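You operate a simulated robot arm through the tools that you are given. There is no shell and no other tool. Be economical: measure what you need, move in short steps, check, and stop when the job is done.

You are at the controls of a simulated robot arm. One attempt, no reset.

TASK
Top the tank up into the Fill band with the air on.
Fine: shutter to 100 % and air on before the lid opens; spill nothing; shut the lid, then switch the air off.

Only the result counts: the job must be done as asked and must still hold three seconds after the hand-in. Knocking over, shifting, dropping, spilling or breaking anything else fails it. Lids that push on must go on centred and level and be pressed home; caps that screw on are set level and turned clockwise until they are tight.

THE ROBOT
A 6-joint arm with a four-finger gripper on a trunk, on a base that drives. Base frame: it is fixed to the floor where the robot stands at the start and does not move with it; the origin is under the middle of the robot, x ahead of it, y to its left, z up. Lengths are in mm, angles in degrees, forces in N, time in s.
With the tool pointing down near the work surface it reaches from about 220 to 440 mm from the robot's upright axis, wherever it stands. Its first joint turns from -166.0 to 166.0 degrees. Places, roughly: air shutter [600, 100, 900]; air switch [200, 300, 700]; lift lever [400, -100, 900]; tank [400, 200, 800]; tank lid [400, 100, 800]; tank valve [200, 100, 500]. Payload 3.43 kg.
The TCP is the grasp point between the finger pads, 30 mm short of the fingertips. In the tool frame z runs along the fingers and y along their closing line. Largest opening 120 mm; the body of the gripper starts 85 mm behind the TCP.
Orientation is that of the tool frame in the base frame, as [roll, pitch, yaw] about the fixed x, y, z axes, in that order (R = Rz(yaw) Ry(pitch) Rx(roll)). With the fingers straight down and closing along the base's y, the tool's x points along the base's -x, its y along +y and its z along -z.

THE INTERFACE
- The arm moves only by the tool move_arm. Its arguments are lists of equal length, an entry for each row: "slide": the shift along the tool's x, y, z in m, a list of three; "delta_rot": the turn, a rotation vector about the tool's x, y, z in degrees, a list of three. In form: {"slide": [[tx, ty, tz], ...], "delta_rot": [[ax, ay, az], ...]}. A call has 1 to 8 rows; each row shifts and turns the commanded pose from where the row before left it, along the tool's axes as they then stand. "grip" is the opening, from 0 (shut) to 1 (fully open), set as the call begins (left out, the last holds). Each row takes 0.2 s and may step no farther than 50 mm and 8.6 degrees from the row before; otherwise, or with a gripper value out of range, the whole call is refused. A pose out of reach is approached as far as the arm can. The call stops where the force on the tool passes 50 N (or 10 N more than at its start, if that is more) or the arm is blocked; 0.2 s more then pass. Each finger halts on what it meets, pressing with about 26 N; the grip force reading is that of the motor and also rises with nothing between the fingers. The clock runs only during rows and for 0.2 s after the last one: add rows that do not move to give the fingers time. The reply holds the time, the measured pose of the TCP, the force on the tool along the base axes, the opening and the grip force, in the units named above and with some noise, with the torque about the TCP (base axes, N m) and any sound that the robot's microphone picked up, and new pictures: "pictures" is both (left out), scene, wrist or none.
- Cameras (640 x 400 px; columns grow to the right, rows downward): "scene" is now at [34.2, 173.8, 1796.6]; the picture's right is [0.44, -0.90, 0.00], its down [-0.84, -0.41, -0.36] and it looks along [0.32, 0.16, -0.93] (base axes); focal length 261 px, centre (320, 200). "wrist" rides on the gripper at [71, -17, -120] in the tool frame; the picture's right is [0.23, 0.97, 0.00], its down [-0.81, 0.19, -0.55] and it looks along [-0.54, 0.13, 0.83] (tool axes); focal length 275 px, centre (320, 200). There is no depth. A picture from a camera that has moved, and an enlarged one, comes with that camera's place and axes in the base frame and with its lens. The place of the scene camera against the robot may be out by one fixed shift of up to 18 mm in any direction.
- lift_body(by): slides the trunk up (or, below 0, down) by that many mm; the arm and the scene camera ride with it, the base frame stays. It gives what a move gives, with no picture.
- drive_base(legs): drives the robot by 1 to 6 legs, each [ahead, left, turn to the left] in mm, mm and degrees, along the robot's own axes; the way and the turn of a leg run together, so that a leg with both is an arc; at most 1500 mm and 180 degrees a leg. The arm and the cameras ride along, it lands a little off, and it stops where it bumps. It gives what a move gives, and a new picture of the scene camera.
- head_to(pan, tilt): turns the head with the scene camera to pan (to the left, within 120 degrees either way) and tilt (down, from -29 to 69), counted from straight ahead of the robot. It gives what a move gives, and a new picture of the scene camera.
- zoom(camera, box): a new picture of the part [left, top, right, bottom] of that camera's present view, enlarged. The clock stands still meanwhile.
- sign_off(): hands the job in; it is judged then, once.

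Go step by step. Nothing tells you exact positions but the pictures and the camera data: compare them with the known pose of the tool, close in by small moves and look again before you grip or let go. The budget is 120 turns and 260 pictures, counting those below and the enlarged ones. Unless the task says otherwise, let go and move clear before handing in.

The tools are called after "Call:" by a JSON object that holds its "op" and its "data". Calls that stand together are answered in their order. move_arm: Moves the arm, as the interface text tells. Its arguments: {"type":"object","properties":{"slide":{"type":"array","items":{"type":"array","items":{"type":"number"}}},"delta_rot":{"type":"array","items":{"type":"array","items":{"type":"number"}}},"grip":{"type":"number"},"pictures":{"type":"string","enum":["both","scene","wrist","none"]}},"required":["slide","delta_rot"]} The other tools are called the same way: lift_body (by) slides the trunk up or down; drive_base (legs) drives the base; head_to (pan, tilt) turns the head that bears the scene camera; zoom (camera, box) takes an enlarged picture of a part of a camera's view; sign_off () hands the job in.

At the start:

```text
clock: 0.0
position: [272.3, 307.7, 1271.1]
tool_rot: [-179.9, 0.1, 179.9]
ft_force: [-1.1, 0.2, -0.3]
moment: [-0.01, 0.0, 0.01]
grip_width: 120.0
grasp_force: 0.1
trunk travel left (down, up): [-325.0, 115.0]
robot x, y, heading: [0.8, 0.5, 0.1]
head pan, tilt: [26.3, 68.8]
```

scene: 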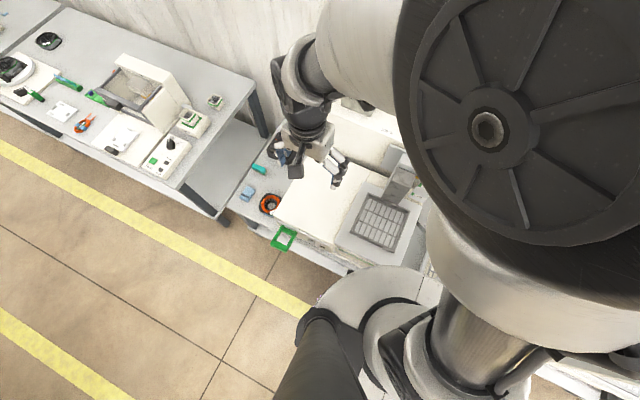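
wrist: 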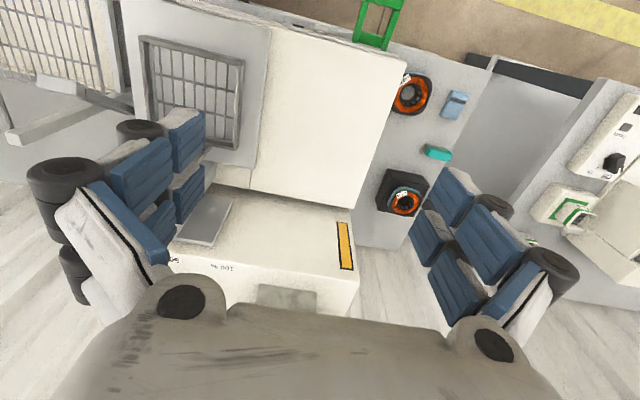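

I see a bench ahead with a machine with a grille, and another bench to the left. I'll look closer at both views first.

Call:
{"op": "zoom", "data": {"camera": "wrist", "box": [0, 0, 400, 250]}}

Call:
{"op": "zoom", "data": {"camera": "scene", "box": [220, 120, 460, 270]}}

Call:
{"op": "head_to", "data": {"pan": 0, "tilt": 50}}

```text
1.60 times, centred on (200, 125) of wrist
camera zoom: at [199.9, 291.1, 1390.5], right [-0.23, 0.97, 0.0], down [0.81, 0.19, 0.55], along [0.54, 0.13, -0.83], focal length 440 px, centre (512, 320)
```

zoom: 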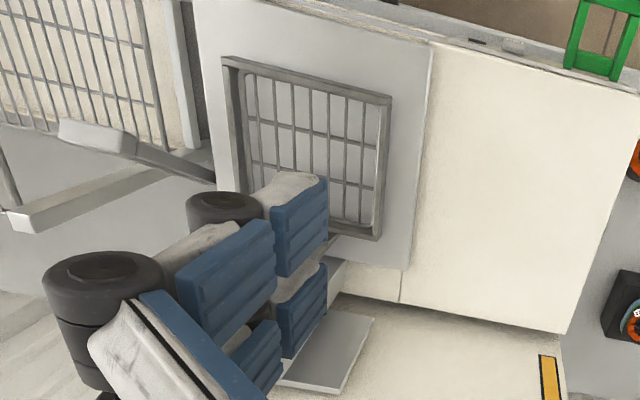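

```text
2.67 times, centred on (340, 195) of scene
camera zoom: at [34.2, 173.8, 1796.6], right [0.44, -0.9, 0.0], down [-0.84, -0.41, -0.36], along [0.32, 0.16, -0.93], focal length 696 px, centre (267, 213)
```

zoom: 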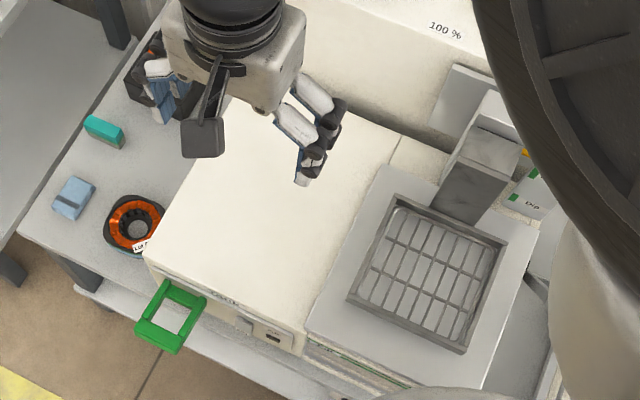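

```text
clock: 0.9
position: [271.7, 307.5, 1270.5]
tool_rot: [180.0, 0.0, -180.0]
ft_force: [0.7, -0.5, -0.1]
moment: [0.02, 0.0, 0.04]
grip_width: 120.0
grasp_force: 0.2
trunk travel left (down, up): [-325.0, 115.0]
robot x, y, heading: [0.3, -0.2, 0.1]
head pan, tilt: [0.0, 50.0]
camera scene: at [61.1, 149.2, 1818.5], right [0.0, -1.0, 0.0], down [-0.77, 0.0, -0.64], along [0.64, 0.0, -0.77], focal length 261 px, centre (320, 200)
```

scene: 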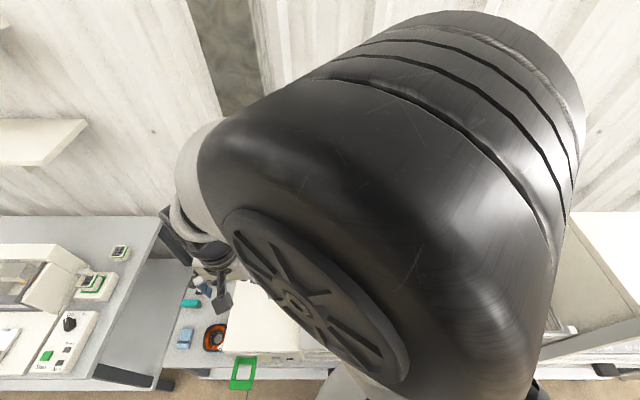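

The arm blocks the camera, so I back off and shift right to look at the station from the clear side.

Call:
{"op": "drive_base", "data": {"legs": [[-450, 0, 0]]}}

Call:
{"op": "head_to", "data": {"pan": 20, "tilt": 45}}

```text
clock: 3.6
position: [-179.5, 307.6, 1270.3]
tool_rot: [-180.0, 0.0, -179.9]
ft_force: [0.1, 0.8, 0.1]
moment: [-0.03, 0.0, -0.02]
grip_width: 119.9
grasp_force: 0.0
trunk travel left (down, up): [-325.0, 115.0]
robot x, y, heading: [-442.2, -1.4, 0.3]
head pan, tilt: [0.0, 50.0]
camera scene: at [-389.0, 148.3, 1818.6], right [0.0, -1.0, 0.0], down [-0.77, 0.0, -0.64], along [0.64, 0.0, -0.77], focal length 261 px, centre (320, 200)
```

scene: 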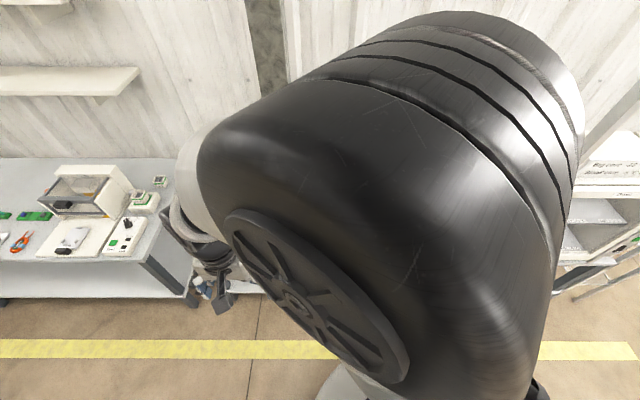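

```text
clock: 4.5
position: [-178.1, 308.8, 1270.3]
tool_rot: [-180.0, 0.1, -179.8]
ft_force: [0.1, -0.8, -0.6]
moment: [-0.02, -0.01, 0.0]
grip_width: 120.0
grasp_force: 0.0
trunk travel left (down, up): [-325.0, 115.0]
robot x, y, heading: [-448.2, -4.4, -0.2]
head pan, tilt: [20.0, 45.0]
camera scene: at [-388.8, 175.9, 1825.5], right [0.35, -0.94, 0.0], down [-0.66, -0.24, -0.71], along [0.66, 0.24, -0.71], focal length 261 px, centre (320, 200)
```

scene: 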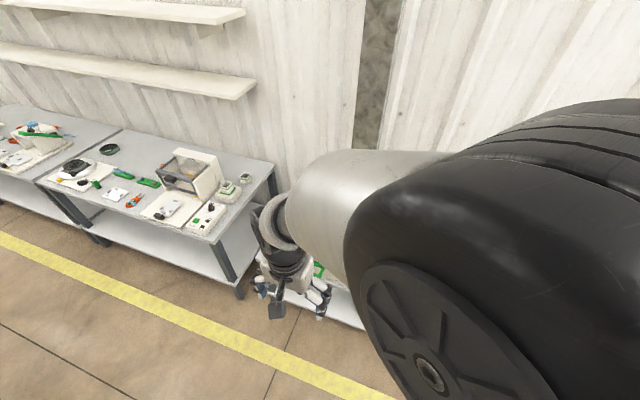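

Turning the body right and panning the head left should get the arm out of the line of sight.

Call:
{"op": "drive_base", "data": {"legs": [[0, 0, -80]]}}

Call:
{"op": "head_to", "data": {"pan": 80, "tilt": 45}}

```text
clock: 8.3
position: [-94.2, -208.4, 1269.2]
tool_rot: [-180.0, 0.0, 101.1]
ft_force: [0.2, -0.3, 0.0]
moment: [0.0, 0.0, 0.02]
grip_width: 120.2
grasp_force: 0.1
trunk travel left (down, up): [-325.0, 115.0]
robot x, y, heading: [-449.2, -2.0, -78.9]
head pan, tilt: [20.0, 45.0]
camera scene: at [-269.2, -15.0, 1825.5], right [-0.86, -0.52, 0.0], down [-0.37, 0.61, -0.71], along [0.37, -0.61, -0.71], focal length 261 px, centre (320, 200)
```

scene: 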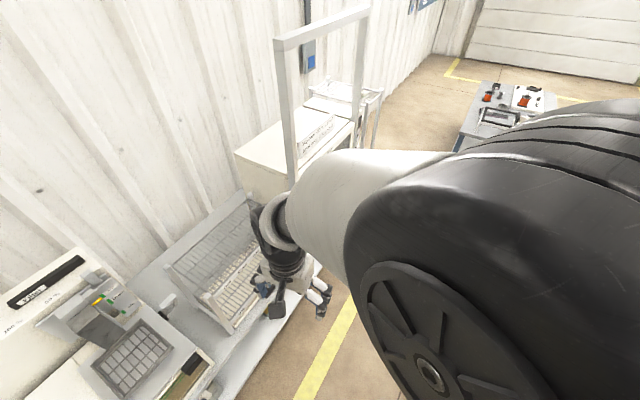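

```text
clock: 9.6
position: [-95.0, -208.1, 1269.9]
tool_rot: [179.9, 0.0, 101.1]
ft_force: [0.1, -0.1, 0.3]
moment: [0.0, -0.01, 0.01]
grip_width: 119.8
grasp_force: 0.1
trunk travel left (down, up): [-325.0, 115.0]
robot x, y, heading: [-447.6, -2.0, -78.8]
head pan, tilt: [80.0, 45.0]
camera scene: at [-229.9, 56.1, 1825.5], right [0.02, -1.0, 0.0], down [-0.71, -0.01, -0.71], along [0.71, 0.01, -0.71], focal length 261 px, centre (320, 200)
```

scene: 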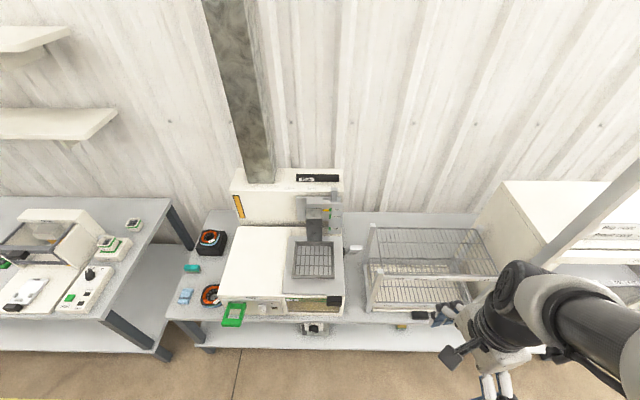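

Good overview now. I zoom in on the machine.

Call:
{"op": "zoom", "data": {"camera": "scene", "box": [200, 160, 360, 260]}}

Call:
{"op": "zoom", "data": {"camera": "scene", "box": [200, 260, 360, 360]}}

Call:
{"op": "zoom", "data": {"camera": "scene", "box": [280, 190, 360, 240]}}

Call:
{"op": "zoom", "data": {"camera": "scene", "box": [400, 160, 640, 310]}}

```text
4.00 times, centred on (280, 210) of scene
camera zoom: at [-229.9, 56.1, 1825.5], right [0.02, -1.0, 0.0], down [-0.71, -0.01, -0.71], along [0.71, 0.01, -0.71], focal length 1044 px, centre (480, 160)
```

zoom: 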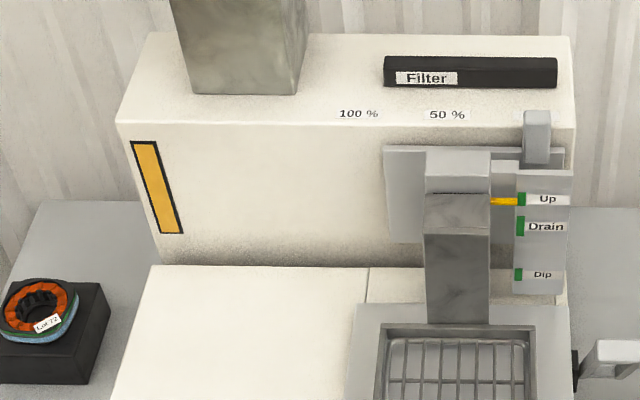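

```text
4.00 times, centred on (280, 310) of scene
camera zoom: at [-229.9, 56.1, 1825.5], right [0.02, -1.0, 0.0], down [-0.71, -0.01, -0.71], along [0.71, 0.01, -0.71], focal length 1044 px, centre (480, -240)
```

zoom: 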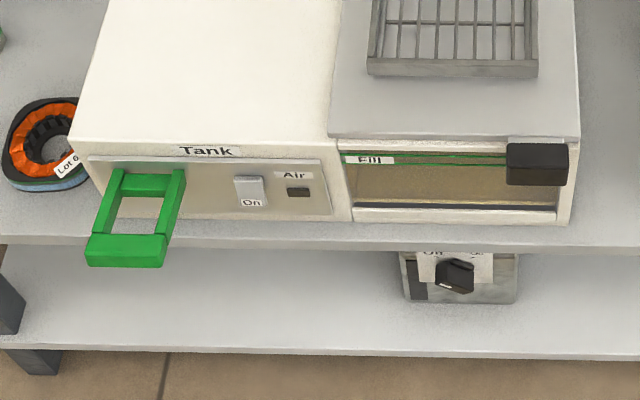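

```text
8.00 times, centred on (320, 215) of scene
camera zoom: at [-229.9, 56.1, 1825.5], right [0.02, -1.0, 0.0], down [-0.71, -0.01, -0.71], along [0.71, 0.01, -0.71], focal length 2089 px, centre (320, 80)
```

zoom: 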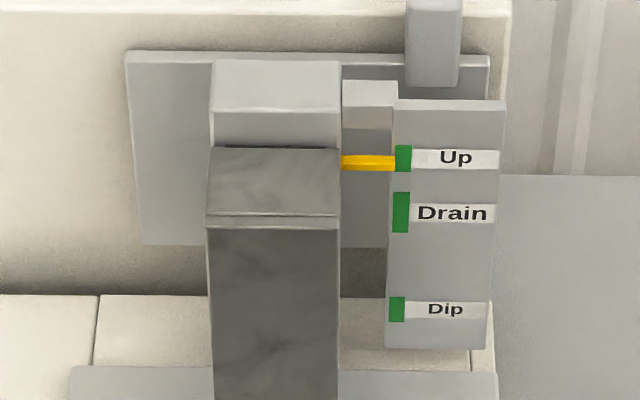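

```text
2.67 times, centred on (520, 235) of scene
camera zoom: at [-229.9, 56.1, 1825.5], right [0.02, -1.0, 0.0], down [-0.71, -0.01, -0.71], along [0.71, 0.01, -0.71], focal length 696 px, centre (-213, 107)
```

zoom: 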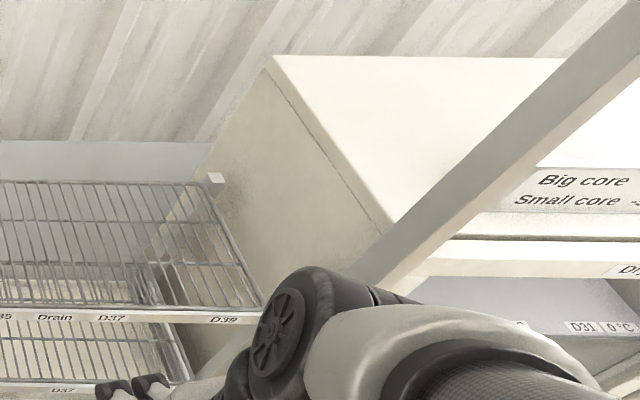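

Call:
{"op": "zoom", "data": {"camera": "scene", "box": [292, 315, 340, 345]}}

Call:
{"op": "zoom", "data": {"camera": "scene", "box": [280, 285, 352, 330]}}

Call:
{"op": "lift_body", "data": {"by": -325}}

Call:
{"op": "head_to", "data": {"pan": 82, "tilt": 45}}

```text
13.33 times, centred on (316, 330) of scene
camera zoom: at [-229.9, 56.1, 1825.5], right [0.02, -1.0, 0.0], down [-0.71, -0.01, -0.71], along [0.71, 0.01, -0.71], focal length 3481 px, centre (373, -1533)
```

zoom: 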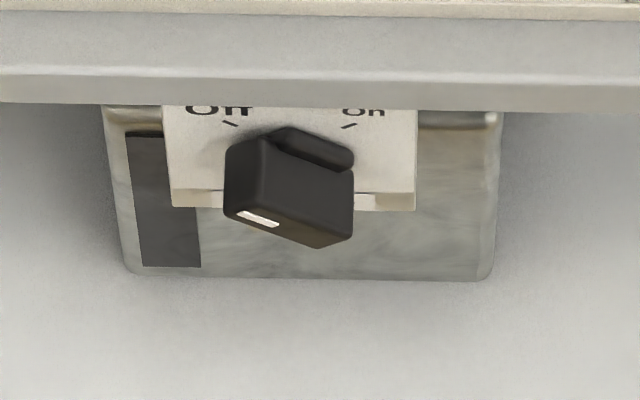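

```text
8.89 times, centred on (316, 308) of scene
camera zoom: at [-229.9, 56.1, 1825.5], right [0.02, -1.0, 0.0], down [-0.71, -0.01, -0.71], along [0.71, 0.01, -0.71], focal length 2321 px, centre (356, -756)
```

zoom: 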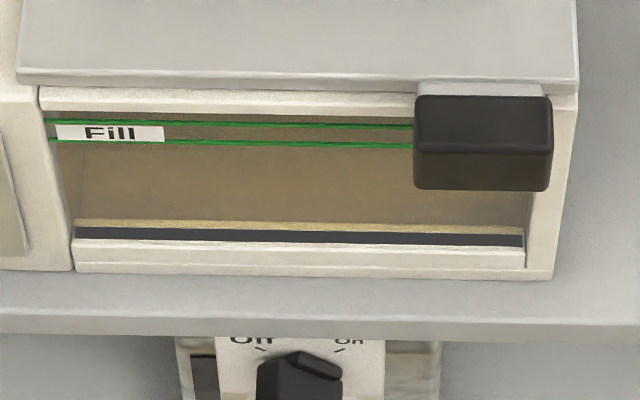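

```text
clock: 12.8
position: [-94.2, -208.7, 945.5]
tool_rot: [180.0, 0.0, 101.1]
ft_force: [-0.2, -0.2, -0.7]
moment: [0.0, 0.01, -0.01]
grip_width: 120.3
grasp_force: 0.1
trunk travel left (down, up): [0.0, 440.0]
robot x, y, heading: [-451.4, 0.9, -79.0]
head pan, tilt: [80.0, 45.0]
```

```text
clock: 13.4
position: [-94.1, -207.2, 946.3]
tool_rot: [-180.0, 0.0, 101.1]
ft_force: [-0.4, 0.2, 0.3]
moment: [-0.01, -0.01, 0.01]
grip_width: 120.0
grasp_force: 0.1
trunk travel left (down, up): [0.0, 440.0]
robot x, y, heading: [-447.3, -5.0, -78.9]
head pan, tilt: [82.0, 45.0]
camera scene: at [-230.0, 59.1, 1500.5], right [0.05, -1.0, 0.0], down [-0.71, -0.04, -0.71], along [0.71, 0.04, -0.71], focal length 261 px, centre (320, 200)
```

scene: 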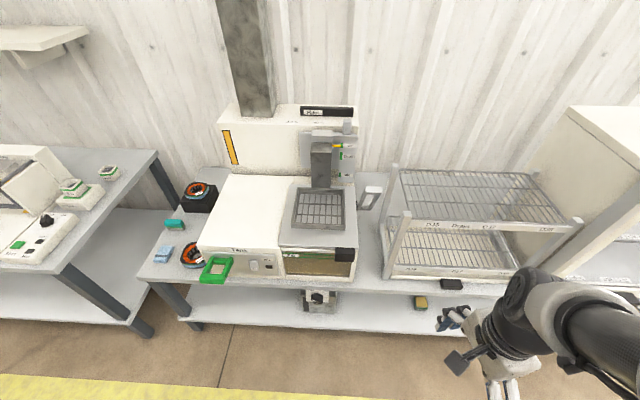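

Call:
{"op": "zoom", "data": {"camera": "scene", "box": [190, 230, 366, 340]}}

Call:
{"op": "zoom", "data": {"camera": "scene", "box": [280, 240, 360, 290]}}

Call:
{"op": "zoom", "data": {"camera": "scene", "box": [264, 100, 392, 180]}}

Call:
{"op": "zoom", "data": {"camera": "scene", "box": [270, 170, 398, 250]}}

```text
3.64 times, centred on (278, 285) of scene
camera zoom: at [-230.0, 59.1, 1500.5], right [0.05, -1.0, 0.0], down [-0.71, -0.04, -0.71], along [0.71, 0.04, -0.71], focal length 949 px, centre (473, -109)
```

zoom: 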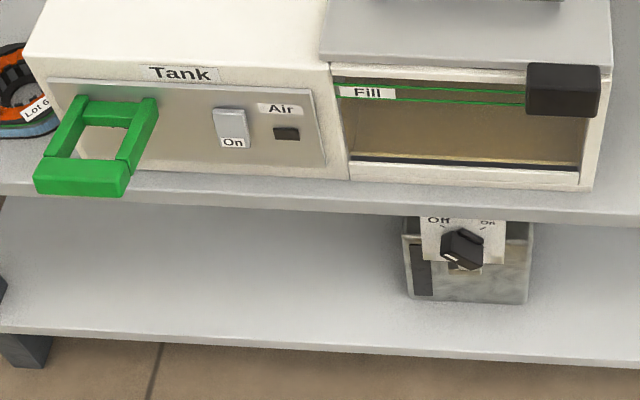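

```text
8.00 times, centred on (320, 265) of scene
camera zoom: at [-230.0, 59.1, 1500.5], right [0.05, -1.0, 0.0], down [-0.71, -0.04, -0.71], along [0.71, 0.04, -0.71], focal length 2089 px, centre (320, -320)
```

zoom: 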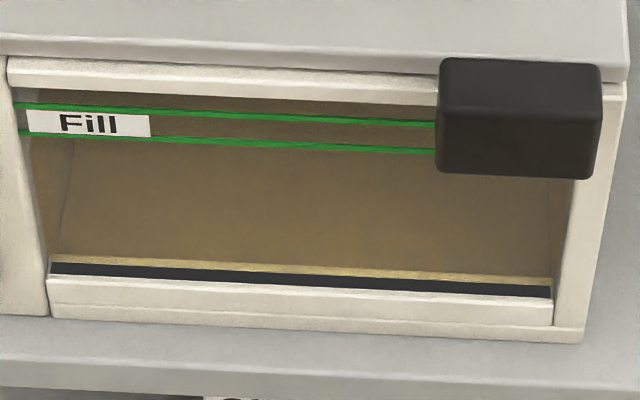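

```text
5.00 times, centred on (328, 140) of scene
camera zoom: at [-230.0, 59.1, 1500.5], right [0.05, -1.0, 0.0], down [-0.71, -0.04, -0.71], along [0.71, 0.04, -0.71], focal length 1305 px, centre (280, 500)
```

zoom: 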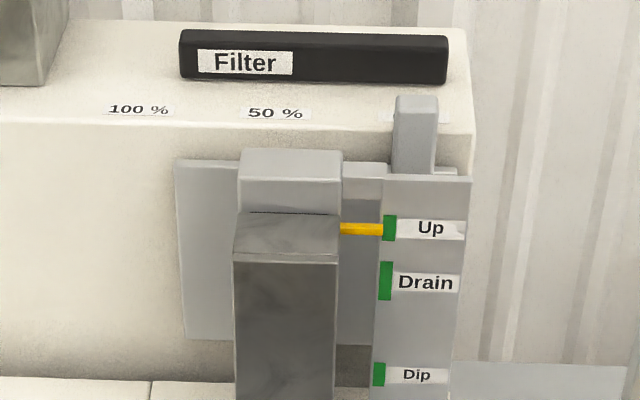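

```text
5.00 times, centred on (334, 210) of scene
camera zoom: at [-230.0, 59.1, 1500.5], right [0.05, -1.0, 0.0], down [-0.71, -0.04, -0.71], along [0.71, 0.04, -0.71], focal length 1305 px, centre (250, 150)
```

zoom: 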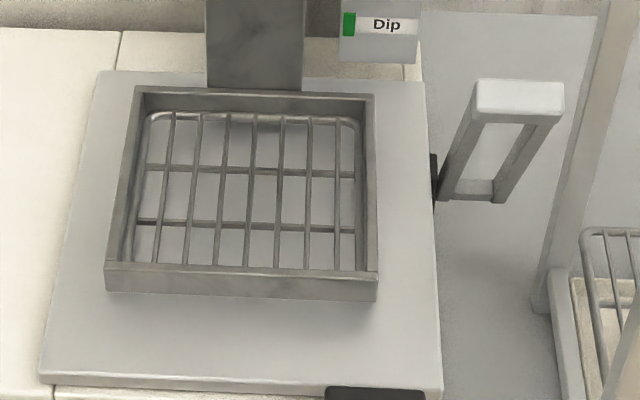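

The layout is clear: the shutter slider on the hood is on the right (0 %), the air rocker is on the front, the lid carries a black knob at front right, and the valve is on the lower shelf. I turn back to face the machine and raise the trunk.

Call:
{"op": "drive_base", "data": {"legs": [[0, 0, 79]]}}

Call:
{"op": "lift_body", "data": {"by": 300}}

Call:
{"op": "move_arm", "data": {"slide": [[0, -0.045, 0], [0, -0.045, 0], [0, -0.045, 0], [0, -0.045, 0], [0, -0.045, 0], [0, -0.045, 0], [0, 0, 0], [0, 0, 0]], "delta_rot": [[0, -8, 0], [0, -8, 0], [0, -8, 0], [0, -8, 0], [0, -8, 0], [0, -8, 0], [0, 0, 0], [0, 0, 0]], "grip": 0}}

```text
clock: 17.2
position: [-177.3, 305.9, 946.0]
tool_rot: [180.0, 0.0, 179.7]
ft_force: [-0.1, -0.4, 0.1]
moment: [-0.01, 0.0, -0.03]
grip_width: 120.2
grasp_force: 0.1
trunk travel left (down, up): [0.0, 440.0]
robot x, y, heading: [-447.2, -0.7, -0.0]
head pan, tilt: [82.0, 45.0]
camera scene: at [-452.9, 228.6, 1500.5], right [0.99, -0.14, 0.0], down [-0.1, -0.7, -0.71], along [0.1, 0.7, -0.71], focal length 261 px, centre (320, 200)
```

scene: 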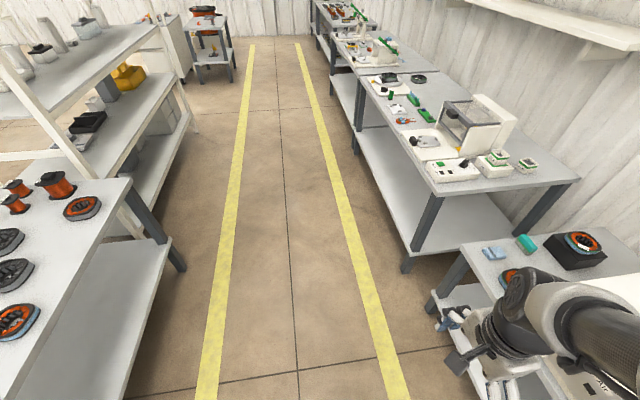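

```text
clock: 20.2
position: [-176.9, 306.4, 1245.7]
tool_rot: [179.9, -0.1, 179.9]
ft_force: [-0.2, -0.3, -0.1]
moment: [-0.03, 0.02, 0.02]
grip_width: 120.0
grasp_force: 0.0
trunk travel left (down, up): [-300.0, 140.0]
robot x, y, heading: [-448.1, -4.4, -0.3]
head pan, tilt: [82.0, 45.0]
```

```text
clock: 22.0
position: [-53.3, 171.6, 1315.2]
tool_rot: [-179.8, 47.9, 179.9]
ft_force: [-1.3, -0.4, 0.1]
moment: [-0.01, 0.02, -0.01]
grip_width: 0.0
grasp_force: 19.3
out of reach, approached as far as the arm can: row 3, 4, 5, 6
trunk travel left (down, up): [-300.0, 140.0]
robot x, y, heading: [-446.8, -0.3, 0.1]
head pan, tilt: [82.0, 45.0]
camera scene: at [-452.3, 228.6, 1800.5], right [0.99, -0.14, 0.0], down [-0.1, -0.7, -0.71], along [0.1, 0.7, -0.71], focal length 261 px, centre (320, 200)
camera wrist: at [-191.2, 155.3, 1342.6], right [-0.15, 0.97, -0.17], down [0.13, 0.19, 0.97], along [0.98, 0.12, -0.16], focal length 275 px, centre (320, 200)
```

scene: 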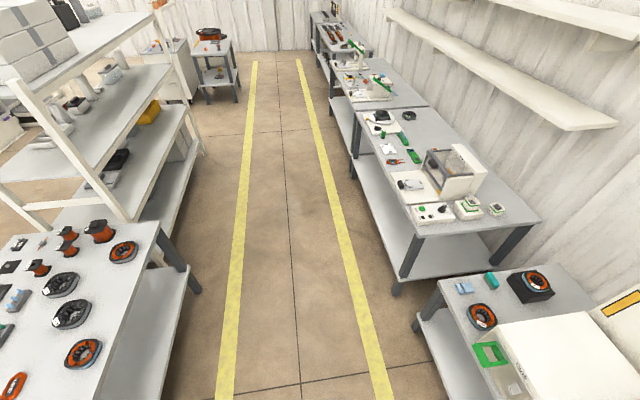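
wrist: 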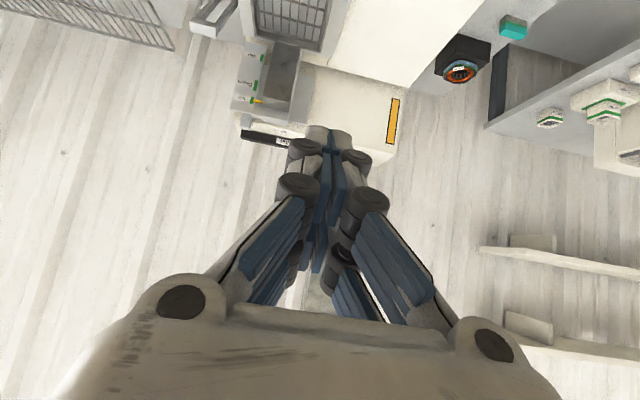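

The tool now points forward and down. I'll move the TCP right, to the right of the shutter slider's line, and check the reply for which pose the command follows.

Call:
{"op": "move_arm", "data": {"slide": [[0, -0.045, 0], [0, -0.045, 0], [0, -0.045, 0], [0, -0.045, 0], [0, -0.03, 0]], "delta_rot": [[0, 0, 0], [0, 0, 0], [0, 0, 0], [0, 0, 0], [0, 0, 0]], "pictures": "wrist"}}

Call:
{"op": "head_to", "data": {"pan": 0, "tilt": 40}}

```text
clock: 23.2
position: [6.9, 10.0, 1343.6]
tool_rot: [-179.5, 47.7, 179.8]
ft_force: [1.1, 0.2, 0.4]
moment: [-0.04, 0.02, -0.03]
grip_width: 0.1
grasp_force: 26.3
out of reach, approached as far as the arm can: row 1, 2, 3, 4, 5
trunk travel left (down, up): [-300.0, 140.0]
robot x, y, heading: [-449.4, -1.1, -0.0]
head pan, tilt: [82.0, 45.0]
camera wrist: at [-131.1, -5.9, 1371.2], right [-0.15, 0.97, -0.18], down [0.14, 0.2, 0.97], along [0.98, 0.12, -0.16], focal length 275 px, centre (320, 200)
```

wrist: 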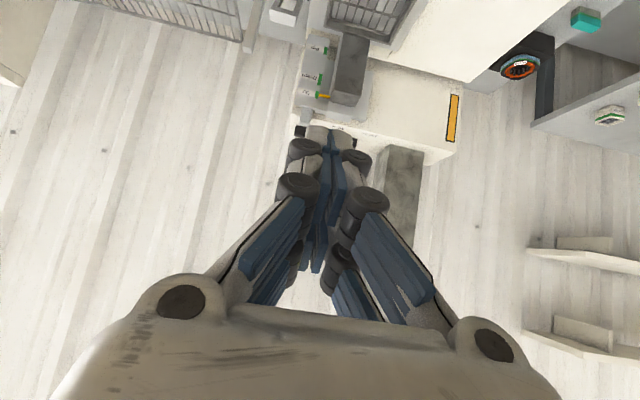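

```text
clock: 24.7
position: [4.8, 9.3, 1343.9]
tool_rot: [-179.4, 47.9, 180.0]
ft_force: [0.8, -0.7, -0.9]
moment: [-0.02, 0.0, -0.02]
grip_width: 0.2
grasp_force: 26.7
trunk travel left (down, up): [-300.0, 140.0]
robot x, y, heading: [-447.0, -0.6, -0.3]
head pan, tilt: [0.0, 40.0]
camera scene: at [-379.4, 148.0, 1807.7], right [0.0, -1.0, 0.0], down [-0.64, 0.0, -0.77], along [0.77, 0.0, -0.64], focal length 261 px, centre (320, 200)
```

scene: 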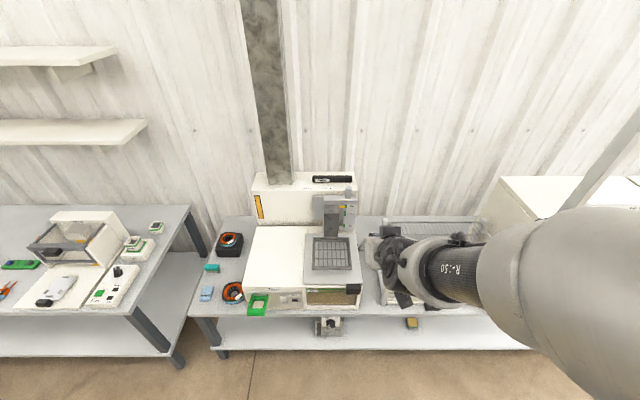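

Now the scene camera has a clear view with the arm to the right. I test extending the arm forward and then shifting right.

Call:
{"op": "move_arm", "data": {"slide": [[-0.03, 0, 0.0334], [-0.03, 0, 0.0334], [-0.03, 0, 0.0334], [0, -0.045, 0], [0, -0.015, 0]], "delta_rot": [[0, 0, 0], [0, 0, 0], [0, 0, 0], [0, 0, 0], [0, 0, 0]], "pictures": "none"}}

Call:
{"op": "zoom", "data": {"camera": "scene", "box": [280, 165, 376, 225]}}

Call:
{"op": "zoom", "data": {"camera": "scene", "box": [240, 280, 368, 360]}}

```text
clock: 25.9
position: [132.1, 7.9, 1333.4]
tool_rot: [-179.6, 47.9, 179.9]
ft_force: [0.8, 0.1, -0.5]
moment: [-0.02, 0.05, 0.03]
grip_width: 0.0
grasp_force: 26.3
out of reach, approached as far as the arm can: row 1, 4, 5
trunk travel left (down, up): [-300.0, 140.0]
robot x, y, heading: [-449.6, -1.2, -0.1]
head pan, tilt: [0.0, 40.0]
```

```text
6.67 times, centred on (328, 195) of scene
camera zoom: at [-378.2, 147.1, 1807.8], right [0.0, -1.0, 0.0], down [-0.64, 0.0, -0.77], along [0.77, 0.0, -0.64], focal length 1740 px, centre (267, 233)
```

zoom: 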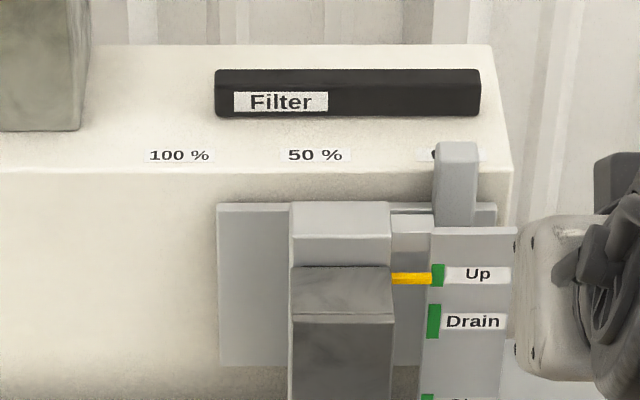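

```text
5.00 times, centred on (304, 320) of scene
camera zoom: at [-378.2, 147.1, 1807.8], right [0.0, -1.0, 0.0], down [-0.64, 0.0, -0.77], along [0.77, 0.0, -0.64], focal length 1305 px, centre (400, -400)
```

zoom: 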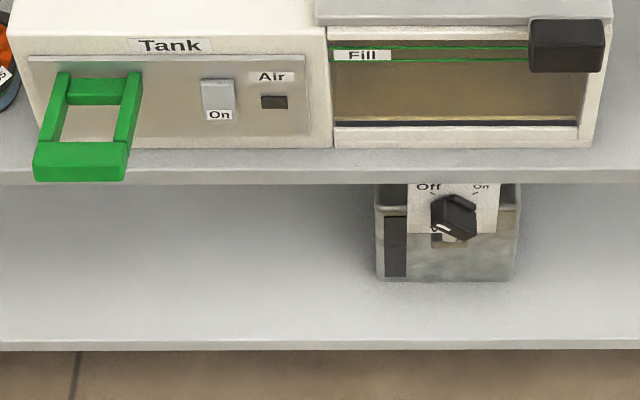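

The slider tab is around (630, 11, top ≈1045) and needs about 200 mm of travel to the left. I drive in with the arm high, standing a bit right, then lower.

Call:
{"op": "drive_base", "data": {"legs": [[455, -80, 0]]}}

Call:
{"op": "lift_body", "data": {"by": -210}}

Call:
{"op": "head_to", "data": {"pan": 0, "tilt": 40}}

Call:
{"op": "move_arm", "data": {"slide": [[0, 0, 0]], "delta_rot": [[0, 0, 0]], "pictures": "wrist"}}

```text
clock: 28.7
position: [584.1, -68.8, 1333.9]
tool_rot: [-179.6, 47.9, -179.9]
ft_force: [0.5, 0.5, -0.7]
moment: [0.0, 0.0, -0.04]
grip_width: 0.1
grasp_force: 25.8
trunk travel left (down, up): [-300.0, 140.0]
robot x, y, heading: [2.7, -79.9, 0.1]
head pan, tilt: [0.0, 40.0]
camera scene: at [75.0, 67.4, 1807.7], right [0.0, -1.0, 0.0], down [-0.64, 0.0, -0.77], along [0.77, 0.0, -0.64], focal length 261 px, centre (320, 200)
```

scene: 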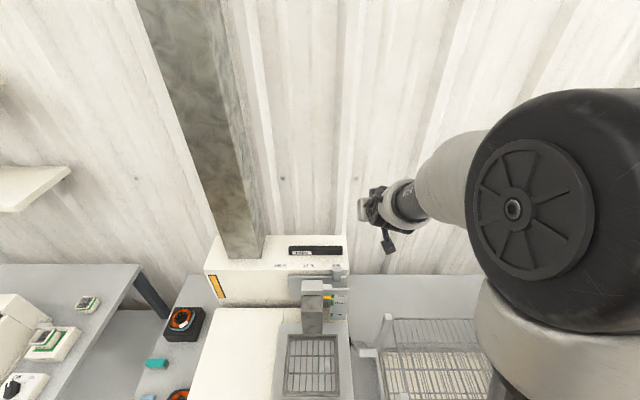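

```text
clock: 30.9
position: [584.7, -68.7, 1125.5]
tool_rot: [-179.6, 47.8, -180.0]
ft_force: [-0.3, 0.0, 0.5]
moment: [0.02, 0.01, -0.01]
grip_width: 0.0
grasp_force: 26.2
trunk travel left (down, up): [-90.0, 350.0]
robot x, y, heading: [2.9, -80.1, -0.2]
head pan, tilt: [0.0, 40.0]
```

```text
clock: 31.5
position: [585.2, -69.0, 1124.8]
tool_rot: [-179.6, 47.9, -179.9]
ft_force: [0.9, 0.1, -0.4]
moment: [-0.01, -0.01, -0.01]
grip_width: 0.0
grasp_force: 26.1
trunk travel left (down, up): [-90.0, 350.0]
robot x, y, heading: [4.7, -84.1, 0.3]
head pan, tilt: [0.0, 40.0]
camera scene: at [74.3, 67.6, 1597.8], right [0.0, -1.0, 0.0], down [-0.64, 0.0, -0.77], along [0.77, 0.0, -0.64], focal length 261 px, centre (320, 200)
```

scene: 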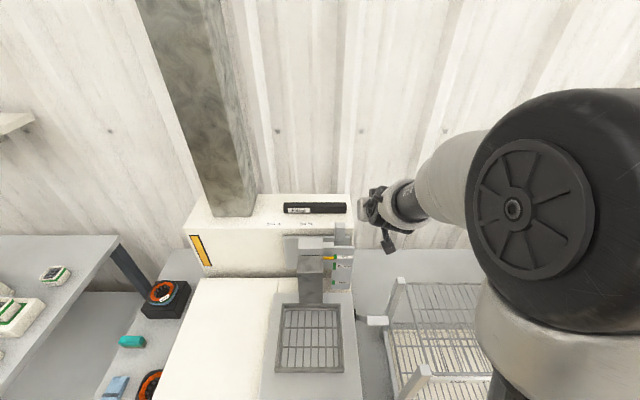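

```text
clock: 31.9
position: [584.3, -68.6, 1123.6]
tool_rot: [-179.6, 47.9, -179.8]
ft_force: [0.2, -0.4, 0.0]
moment: [0.03, -0.01, 0.02]
grip_width: 0.1
grasp_force: 26.2
trunk travel left (down, up): [-90.0, 350.0]
robot x, y, heading: [1.5, -83.6, 0.1]
head pan, tilt: [0.0, 40.0]
camera wrist: at [447.5, -85.7, 1152.0], right [-0.15, 0.97, -0.18], down [0.13, 0.2, 0.97], along [0.98, 0.12, -0.16], focal length 275 px, centre (320, 200)
```

wrist: 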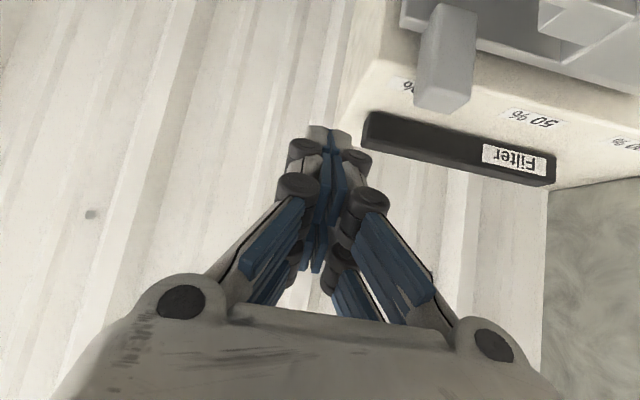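

Call:
{"op": "zoom", "data": {"camera": "scene", "box": [260, 180, 420, 280]}}

Call:
{"op": "zoom", "data": {"camera": "wrist", "box": [320, 0, 560, 150]}}

```text
4.00 times, centred on (340, 230) of scene
camera zoom: at [74.3, 67.6, 1597.8], right [0.0, -1.0, 0.0], down [-0.64, 0.0, -0.77], along [0.77, 0.0, -0.64], focal length 1044 px, centre (240, 80)
```

zoom: 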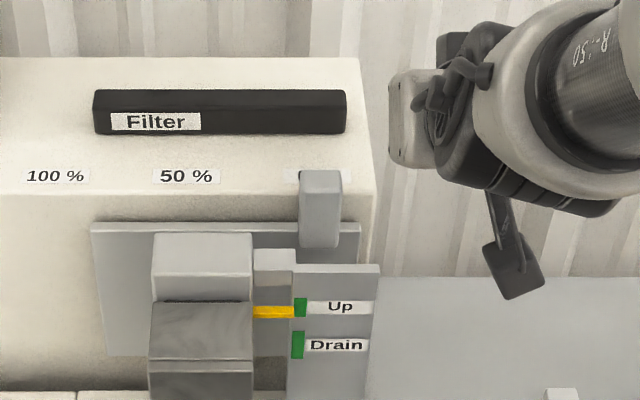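

```text
2.67 times, centred on (440, 75) of wrist
camera zoom: at [447.5, -85.7, 1152.0], right [-0.15, 0.97, -0.18], down [0.13, 0.2, 0.97], along [0.98, 0.12, -0.16], focal length 734 px, centre (0, 533)
```

zoom: 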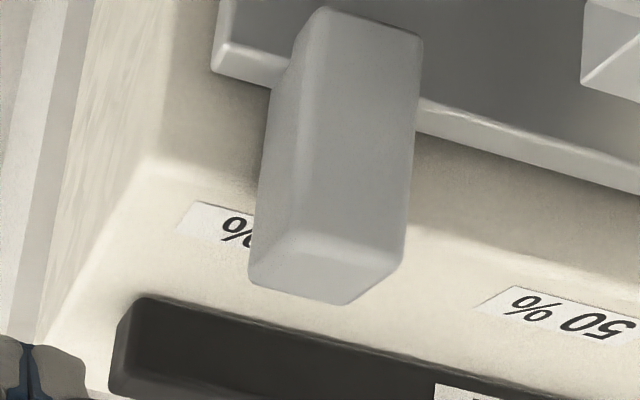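

I move down 40 mm and retake the wrist view to triangulate the tab.

Call:
{"op": "move_arm", "data": {"slide": [[0.0297, 0, 0.0268], [0, 0, 0]], "delta_rot": [[0, 0, 0], [0, 0, 0]], "pictures": "none"}}

Call:
{"op": "zoom", "data": {"camera": "wrist", "box": [320, 0, 560, 150]}}

```text
clock: 32.5
position: [583.7, -58.6, 1080.3]
tool_rot: [-179.1, 47.8, -180.0]
ft_force: [0.5, -0.5, 0.2]
moment: [0.01, 0.01, -0.02]
grip_width: 0.4
grasp_force: 26.1
out of reach, approached as far as the arm can: row 1
trunk travel left (down, up): [-90.0, 350.0]
robot x, y, heading: [4.5, -81.4, -0.2]
head pan, tilt: [0.0, 40.0]
```

```text
2.67 times, centred on (440, 75) of wrist
camera zoom: at [445.4, -73.5, 1109.3], right [-0.14, 0.97, -0.18], down [0.14, 0.2, 0.97], along [0.98, 0.12, -0.16], focal length 734 px, centre (0, 533)
```

zoom: 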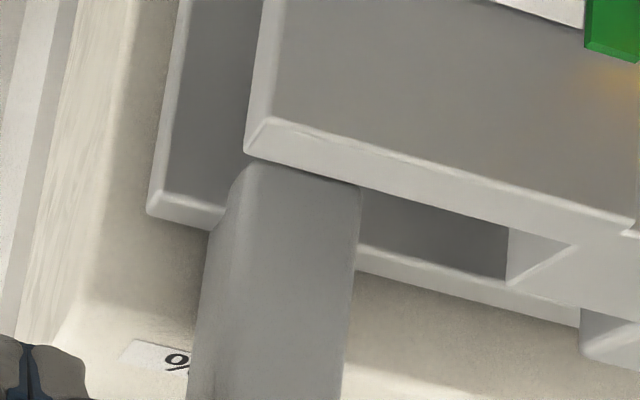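

Call:
{"op": "zoom", "data": {"camera": "wrist", "box": [320, 60, 560, 210]}}

```text
2.67 times, centred on (440, 135) of wrist
camera zoom: at [445.4, -73.5, 1109.3], right [-0.14, 0.97, -0.18], down [0.14, 0.2, 0.97], along [0.98, 0.12, -0.16], focal length 734 px, centre (0, 373)
```

zoom: 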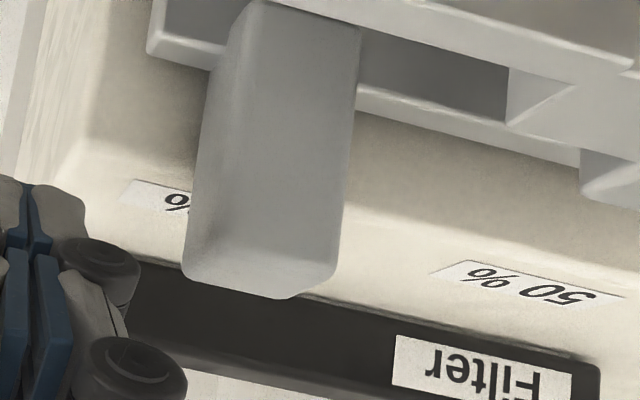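

Triangulated: the tab spans x 594–613, y −11…14, top z ≈1047. I lower the trunk so the fingertips sit at z ≈1020 and check the view.

Call:
{"op": "move_arm", "data": {"slide": [[0.004, 0, -0.0045], [0, 0, 0]], "delta_rot": [[0, 0, 0], [0, 0, 0]], "pictures": "none"}}

Call:
{"op": "lift_body", "data": {"by": -39}}

Call:
{"op": "move_arm", "data": {"slide": [[0, 0.01, 0], [0, 0.005, 0]], "delta_rot": [[0, 0, 0], [0, 0, 0]]}}

Call:
{"op": "zoom", "data": {"camera": "wrist", "box": [240, 60, 480, 210]}}

```text
clock: 33.1
position: [577.4, -57.1, 1082.1]
tool_rot: [-179.2, 47.8, -179.9]
ft_force: [0.6, -0.2, 0.6]
moment: [0.03, -0.01, 0.05]
grip_width: 0.0
grasp_force: 25.7
trunk travel left (down, up): [-90.0, 350.0]
robot x, y, heading: [4.1, -78.7, 0.2]
head pan, tilt: [0.0, 40.0]
```

```text
clock: 34.0
position: [576.7, -57.4, 1043.1]
tool_rot: [-179.1, 47.8, -179.9]
ft_force: [0.2, 0.0, 0.8]
moment: [0.03, 0.0, 0.0]
grip_width: 0.0
grasp_force: 26.2
trunk travel left (down, up): [-51.0, 389.0]
robot x, y, heading: [6.9, -82.5, 0.1]
head pan, tilt: [0.0, 40.0]
```

```text
clock: 34.6
position: [576.3, -41.7, 1043.4]
tool_rot: [-179.1, 47.7, 180.0]
ft_force: [-0.2, 0.2, -0.1]
moment: [-0.01, 0.01, 0.0]
grip_width: 0.0
grasp_force: 26.2
trunk travel left (down, up): [-51.0, 389.0]
robot x, y, heading: [6.6, -78.1, 0.1]
head pan, tilt: [0.0, 40.0]
camera scene: at [74.3, 67.6, 1558.8], right [0.0, -1.0, 0.0], down [-0.64, 0.0, -0.77], along [0.77, 0.0, -0.64], focal length 261 px, centre (320, 200)
camera wrist: at [440.0, -57.4, 1070.8], right [-0.14, 0.97, -0.18], down [0.14, 0.2, 0.97], along [0.98, 0.12, -0.16], focal length 275 px, centre (320, 200)
```

scene: 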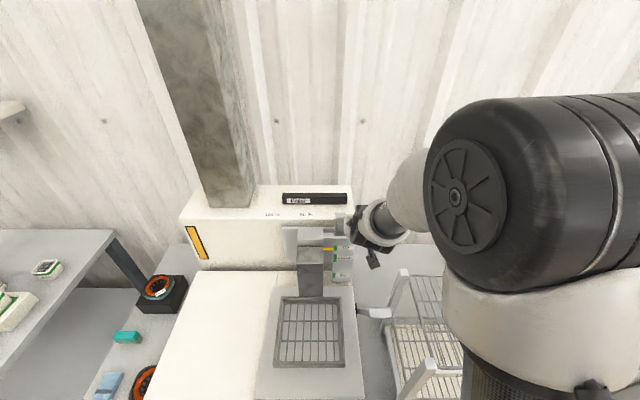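
wrist: 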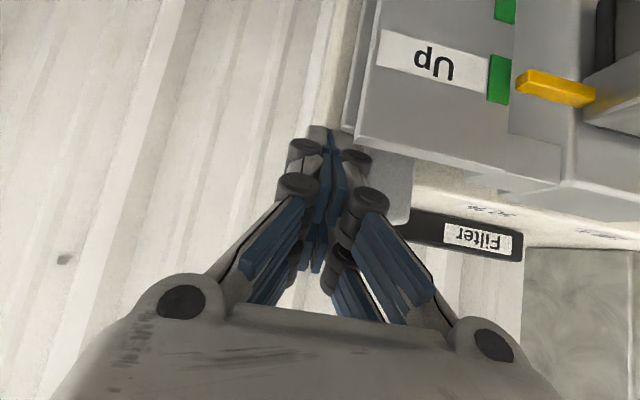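

```text
2.67 times, centred on (360, 135) of wrist
camera zoom: at [440.0, -57.4, 1070.8], right [-0.14, 0.97, -0.18], down [0.14, 0.2, 0.97], along [0.98, 0.12, -0.16], focal length 734 px, centre (213, 373)
```

zoom: 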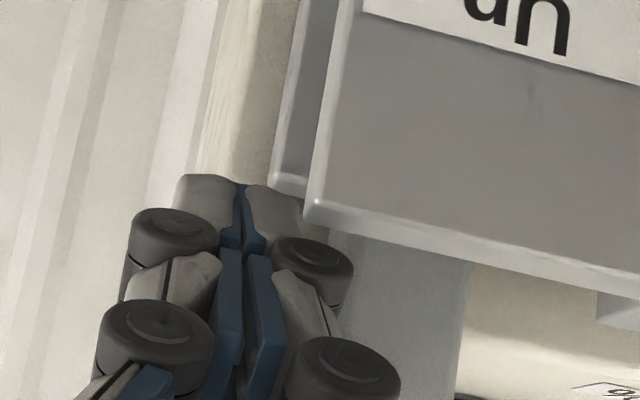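

Fingers clear the Up plate (top z ≈1030, x ≈536). I push the tab left in steps.

Call:
{"op": "move_arm", "data": {"slide": [[0, 0.015, 0], [0, 0.015, 0], [0, 0.015, 0], [0, 0.015, 0]], "delta_rot": [[0, 0, 0], [0, 0, 0], [0, 0, 0], [0, 0, 0]]}}

Call:
{"op": "zoom", "data": {"camera": "scene", "box": [240, 180, 400, 280]}}

```text
clock: 35.6
position: [577.4, 20.3, 1042.9]
tool_rot: [-179.0, 47.8, -179.8]
ft_force: [-0.4, 0.0, 0.8]
moment: [-0.04, 0.01, -0.04]
grip_width: 0.0
grasp_force: 26.1
trunk travel left (down, up): [-51.0, 389.0]
robot x, y, heading: [8.9, -79.9, 0.3]
head pan, tilt: [0.0, 40.0]
camera scene: at [74.2, 68.0, 1558.7], right [0.0, -1.0, 0.0], down [-0.64, 0.0, -0.77], along [0.77, 0.0, -0.64], focal length 261 px, centre (320, 200)
camera wrist: at [440.4, 3.8, 1070.1], right [-0.15, 0.97, -0.18], down [0.14, 0.2, 0.97], along [0.98, 0.12, -0.16], focal length 275 px, centre (320, 200)
```

scene: 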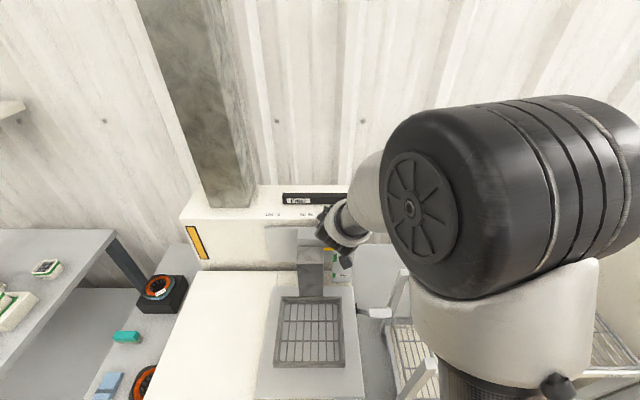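
wrist: 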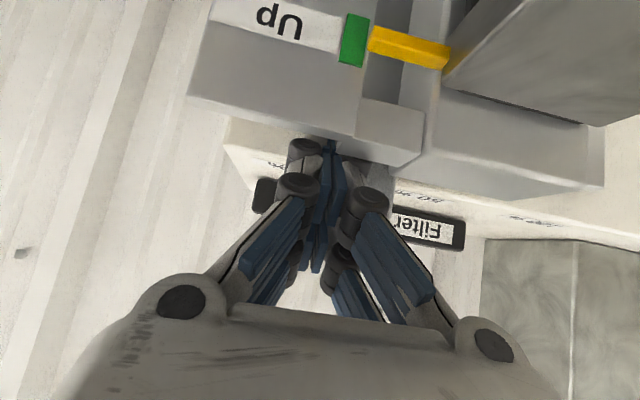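

```text
4.00 times, centred on (320, 230) of scene
camera zoom: at [74.2, 68.0, 1558.7], right [0.0, -1.0, 0.0], down [-0.64, 0.0, -0.77], along [0.77, 0.0, -0.64], focal length 1044 px, centre (320, 80)
```

zoom: 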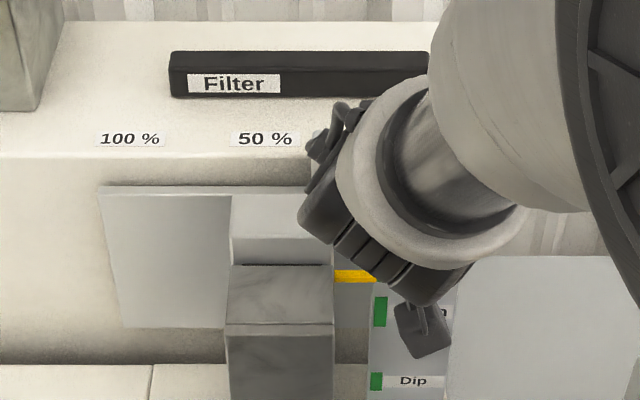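

The shutter is moving freely. I continue the push.

Call:
{"op": "move_arm", "data": {"slide": [[0, 0.015, 0], [0, 0.015, 0], [0, 0.015, 0], [0, 0.015, 0], [0, 0.015, 0], [0, 0.015, 0], [0, 0.015, 0]], "delta_rot": [[0, 0, 0], [0, 0, 0], [0, 0, 0], [0, 0, 0], [0, 0, 0], [0, 0, 0], [0, 0, 0]]}}

Call:
{"op": "zoom", "data": {"camera": "scene", "box": [200, 180, 360, 280]}}

```text
clock: 36.2
position: [579.3, 34.4, 1043.1]
tool_rot: [-178.5, 47.9, 179.0]
ft_force: [-5.8, -22.4, 8.0]
moment: [-0.12, 0.12, 0.28]
grip_width: 0.0
grasp_force: 26.2
trunk travel left (down, up): [-51.0, 389.0]
robot x, y, heading: [6.2, -84.8, -0.4]
head pan, tilt: [0.0, 40.0]
stopped in row 3: the force on the tool passed its limit at 60 N (the readings are from after the stop); the commanded pose is now the measured one
camera scene: at [72.7, 64.3, 1559.2], right [0.0, -1.0, 0.0], down [-0.64, 0.0, -0.77], along [0.77, 0.0, -0.64], focal length 261 px, centre (320, 200)
camera wrist: at [440.4, 22.5, 1069.5], right [-0.12, 0.97, -0.19], down [0.14, 0.2, 0.97], along [0.98, 0.09, -0.16], focal length 275 px, centre (320, 200)
```

scene: 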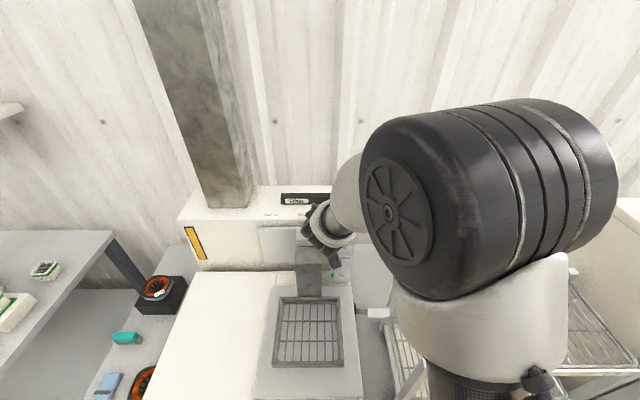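
wrist: 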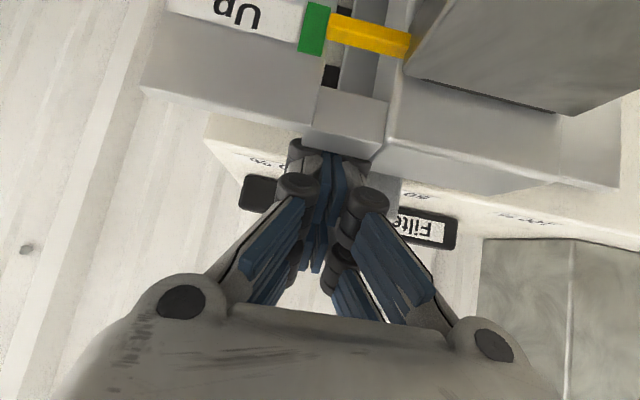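

```text
4.00 times, centred on (280, 230) of scene
camera zoom: at [72.7, 64.3, 1559.2], right [0.0, -1.0, 0.0], down [-0.64, 0.0, -0.77], along [0.77, 0.0, -0.64], focal length 1044 px, centre (480, 80)
```

zoom: 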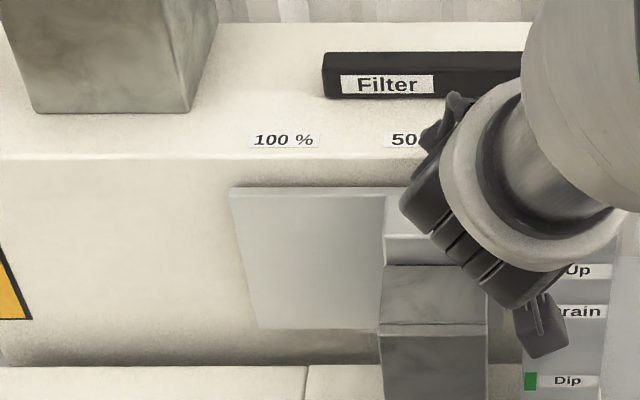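

The outer finger linkage hit the lift bracket's side (y ≈54). I back off a hair, go up 15 and forward 15 mm so the fingers pass over it, above the hood top.

Call:
{"op": "move_arm", "data": {"slide": [[0, -0.006, 0], [-0.0211, 0, 0.0011], [0, 0, 0]], "delta_rot": [[0, 0, 0], [0, 0, 0], [0, 0, 0]], "pictures": "wrist"}}

Call:
{"op": "zoom", "data": {"camera": "wrist", "box": [240, 90, 480, 240]}}

```text
clock: 37.0
position: [595.2, 35.2, 1054.5]
tool_rot: [-178.5, 47.9, 179.5]
ft_force: [-0.6, 0.2, 0.1]
moment: [0.0, 0.03, -0.03]
grip_width: 0.0
grasp_force: 26.1
trunk travel left (down, up): [-51.0, 389.0]
robot x, y, heading: [4.0, -81.5, -0.0]
head pan, tilt: [0.0, 40.0]
camera wrist: at [456.1, 21.8, 1083.1], right [-0.13, 0.97, -0.19], down [0.14, 0.2, 0.97], along [0.98, 0.1, -0.16], focal length 275 px, centre (320, 200)
```

wrist: 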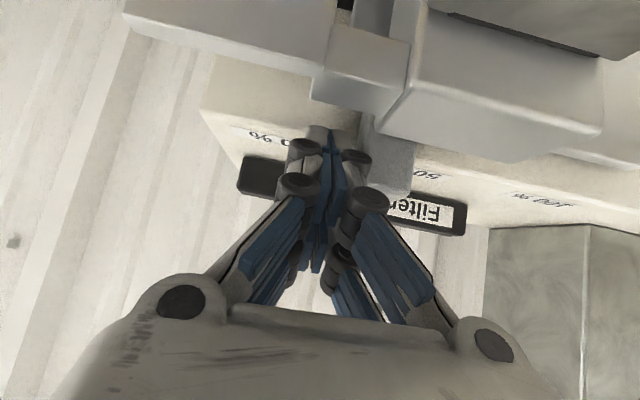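

```text
2.67 times, centred on (360, 165) of wrist
camera zoom: at [456.1, 21.8, 1083.1], right [-0.13, 0.97, -0.19], down [0.14, 0.2, 0.97], along [0.98, 0.1, -0.16], focal length 734 px, centre (213, 293)
```

zoom: 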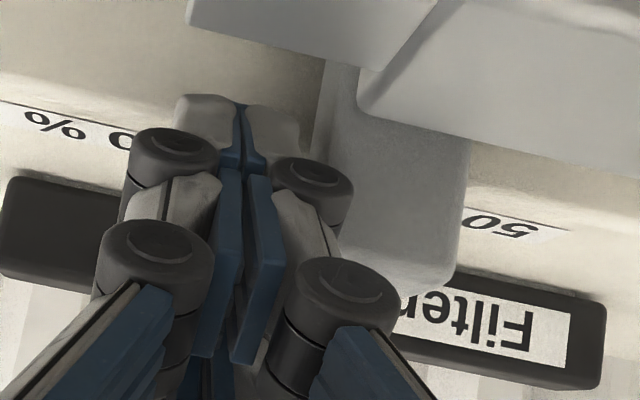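

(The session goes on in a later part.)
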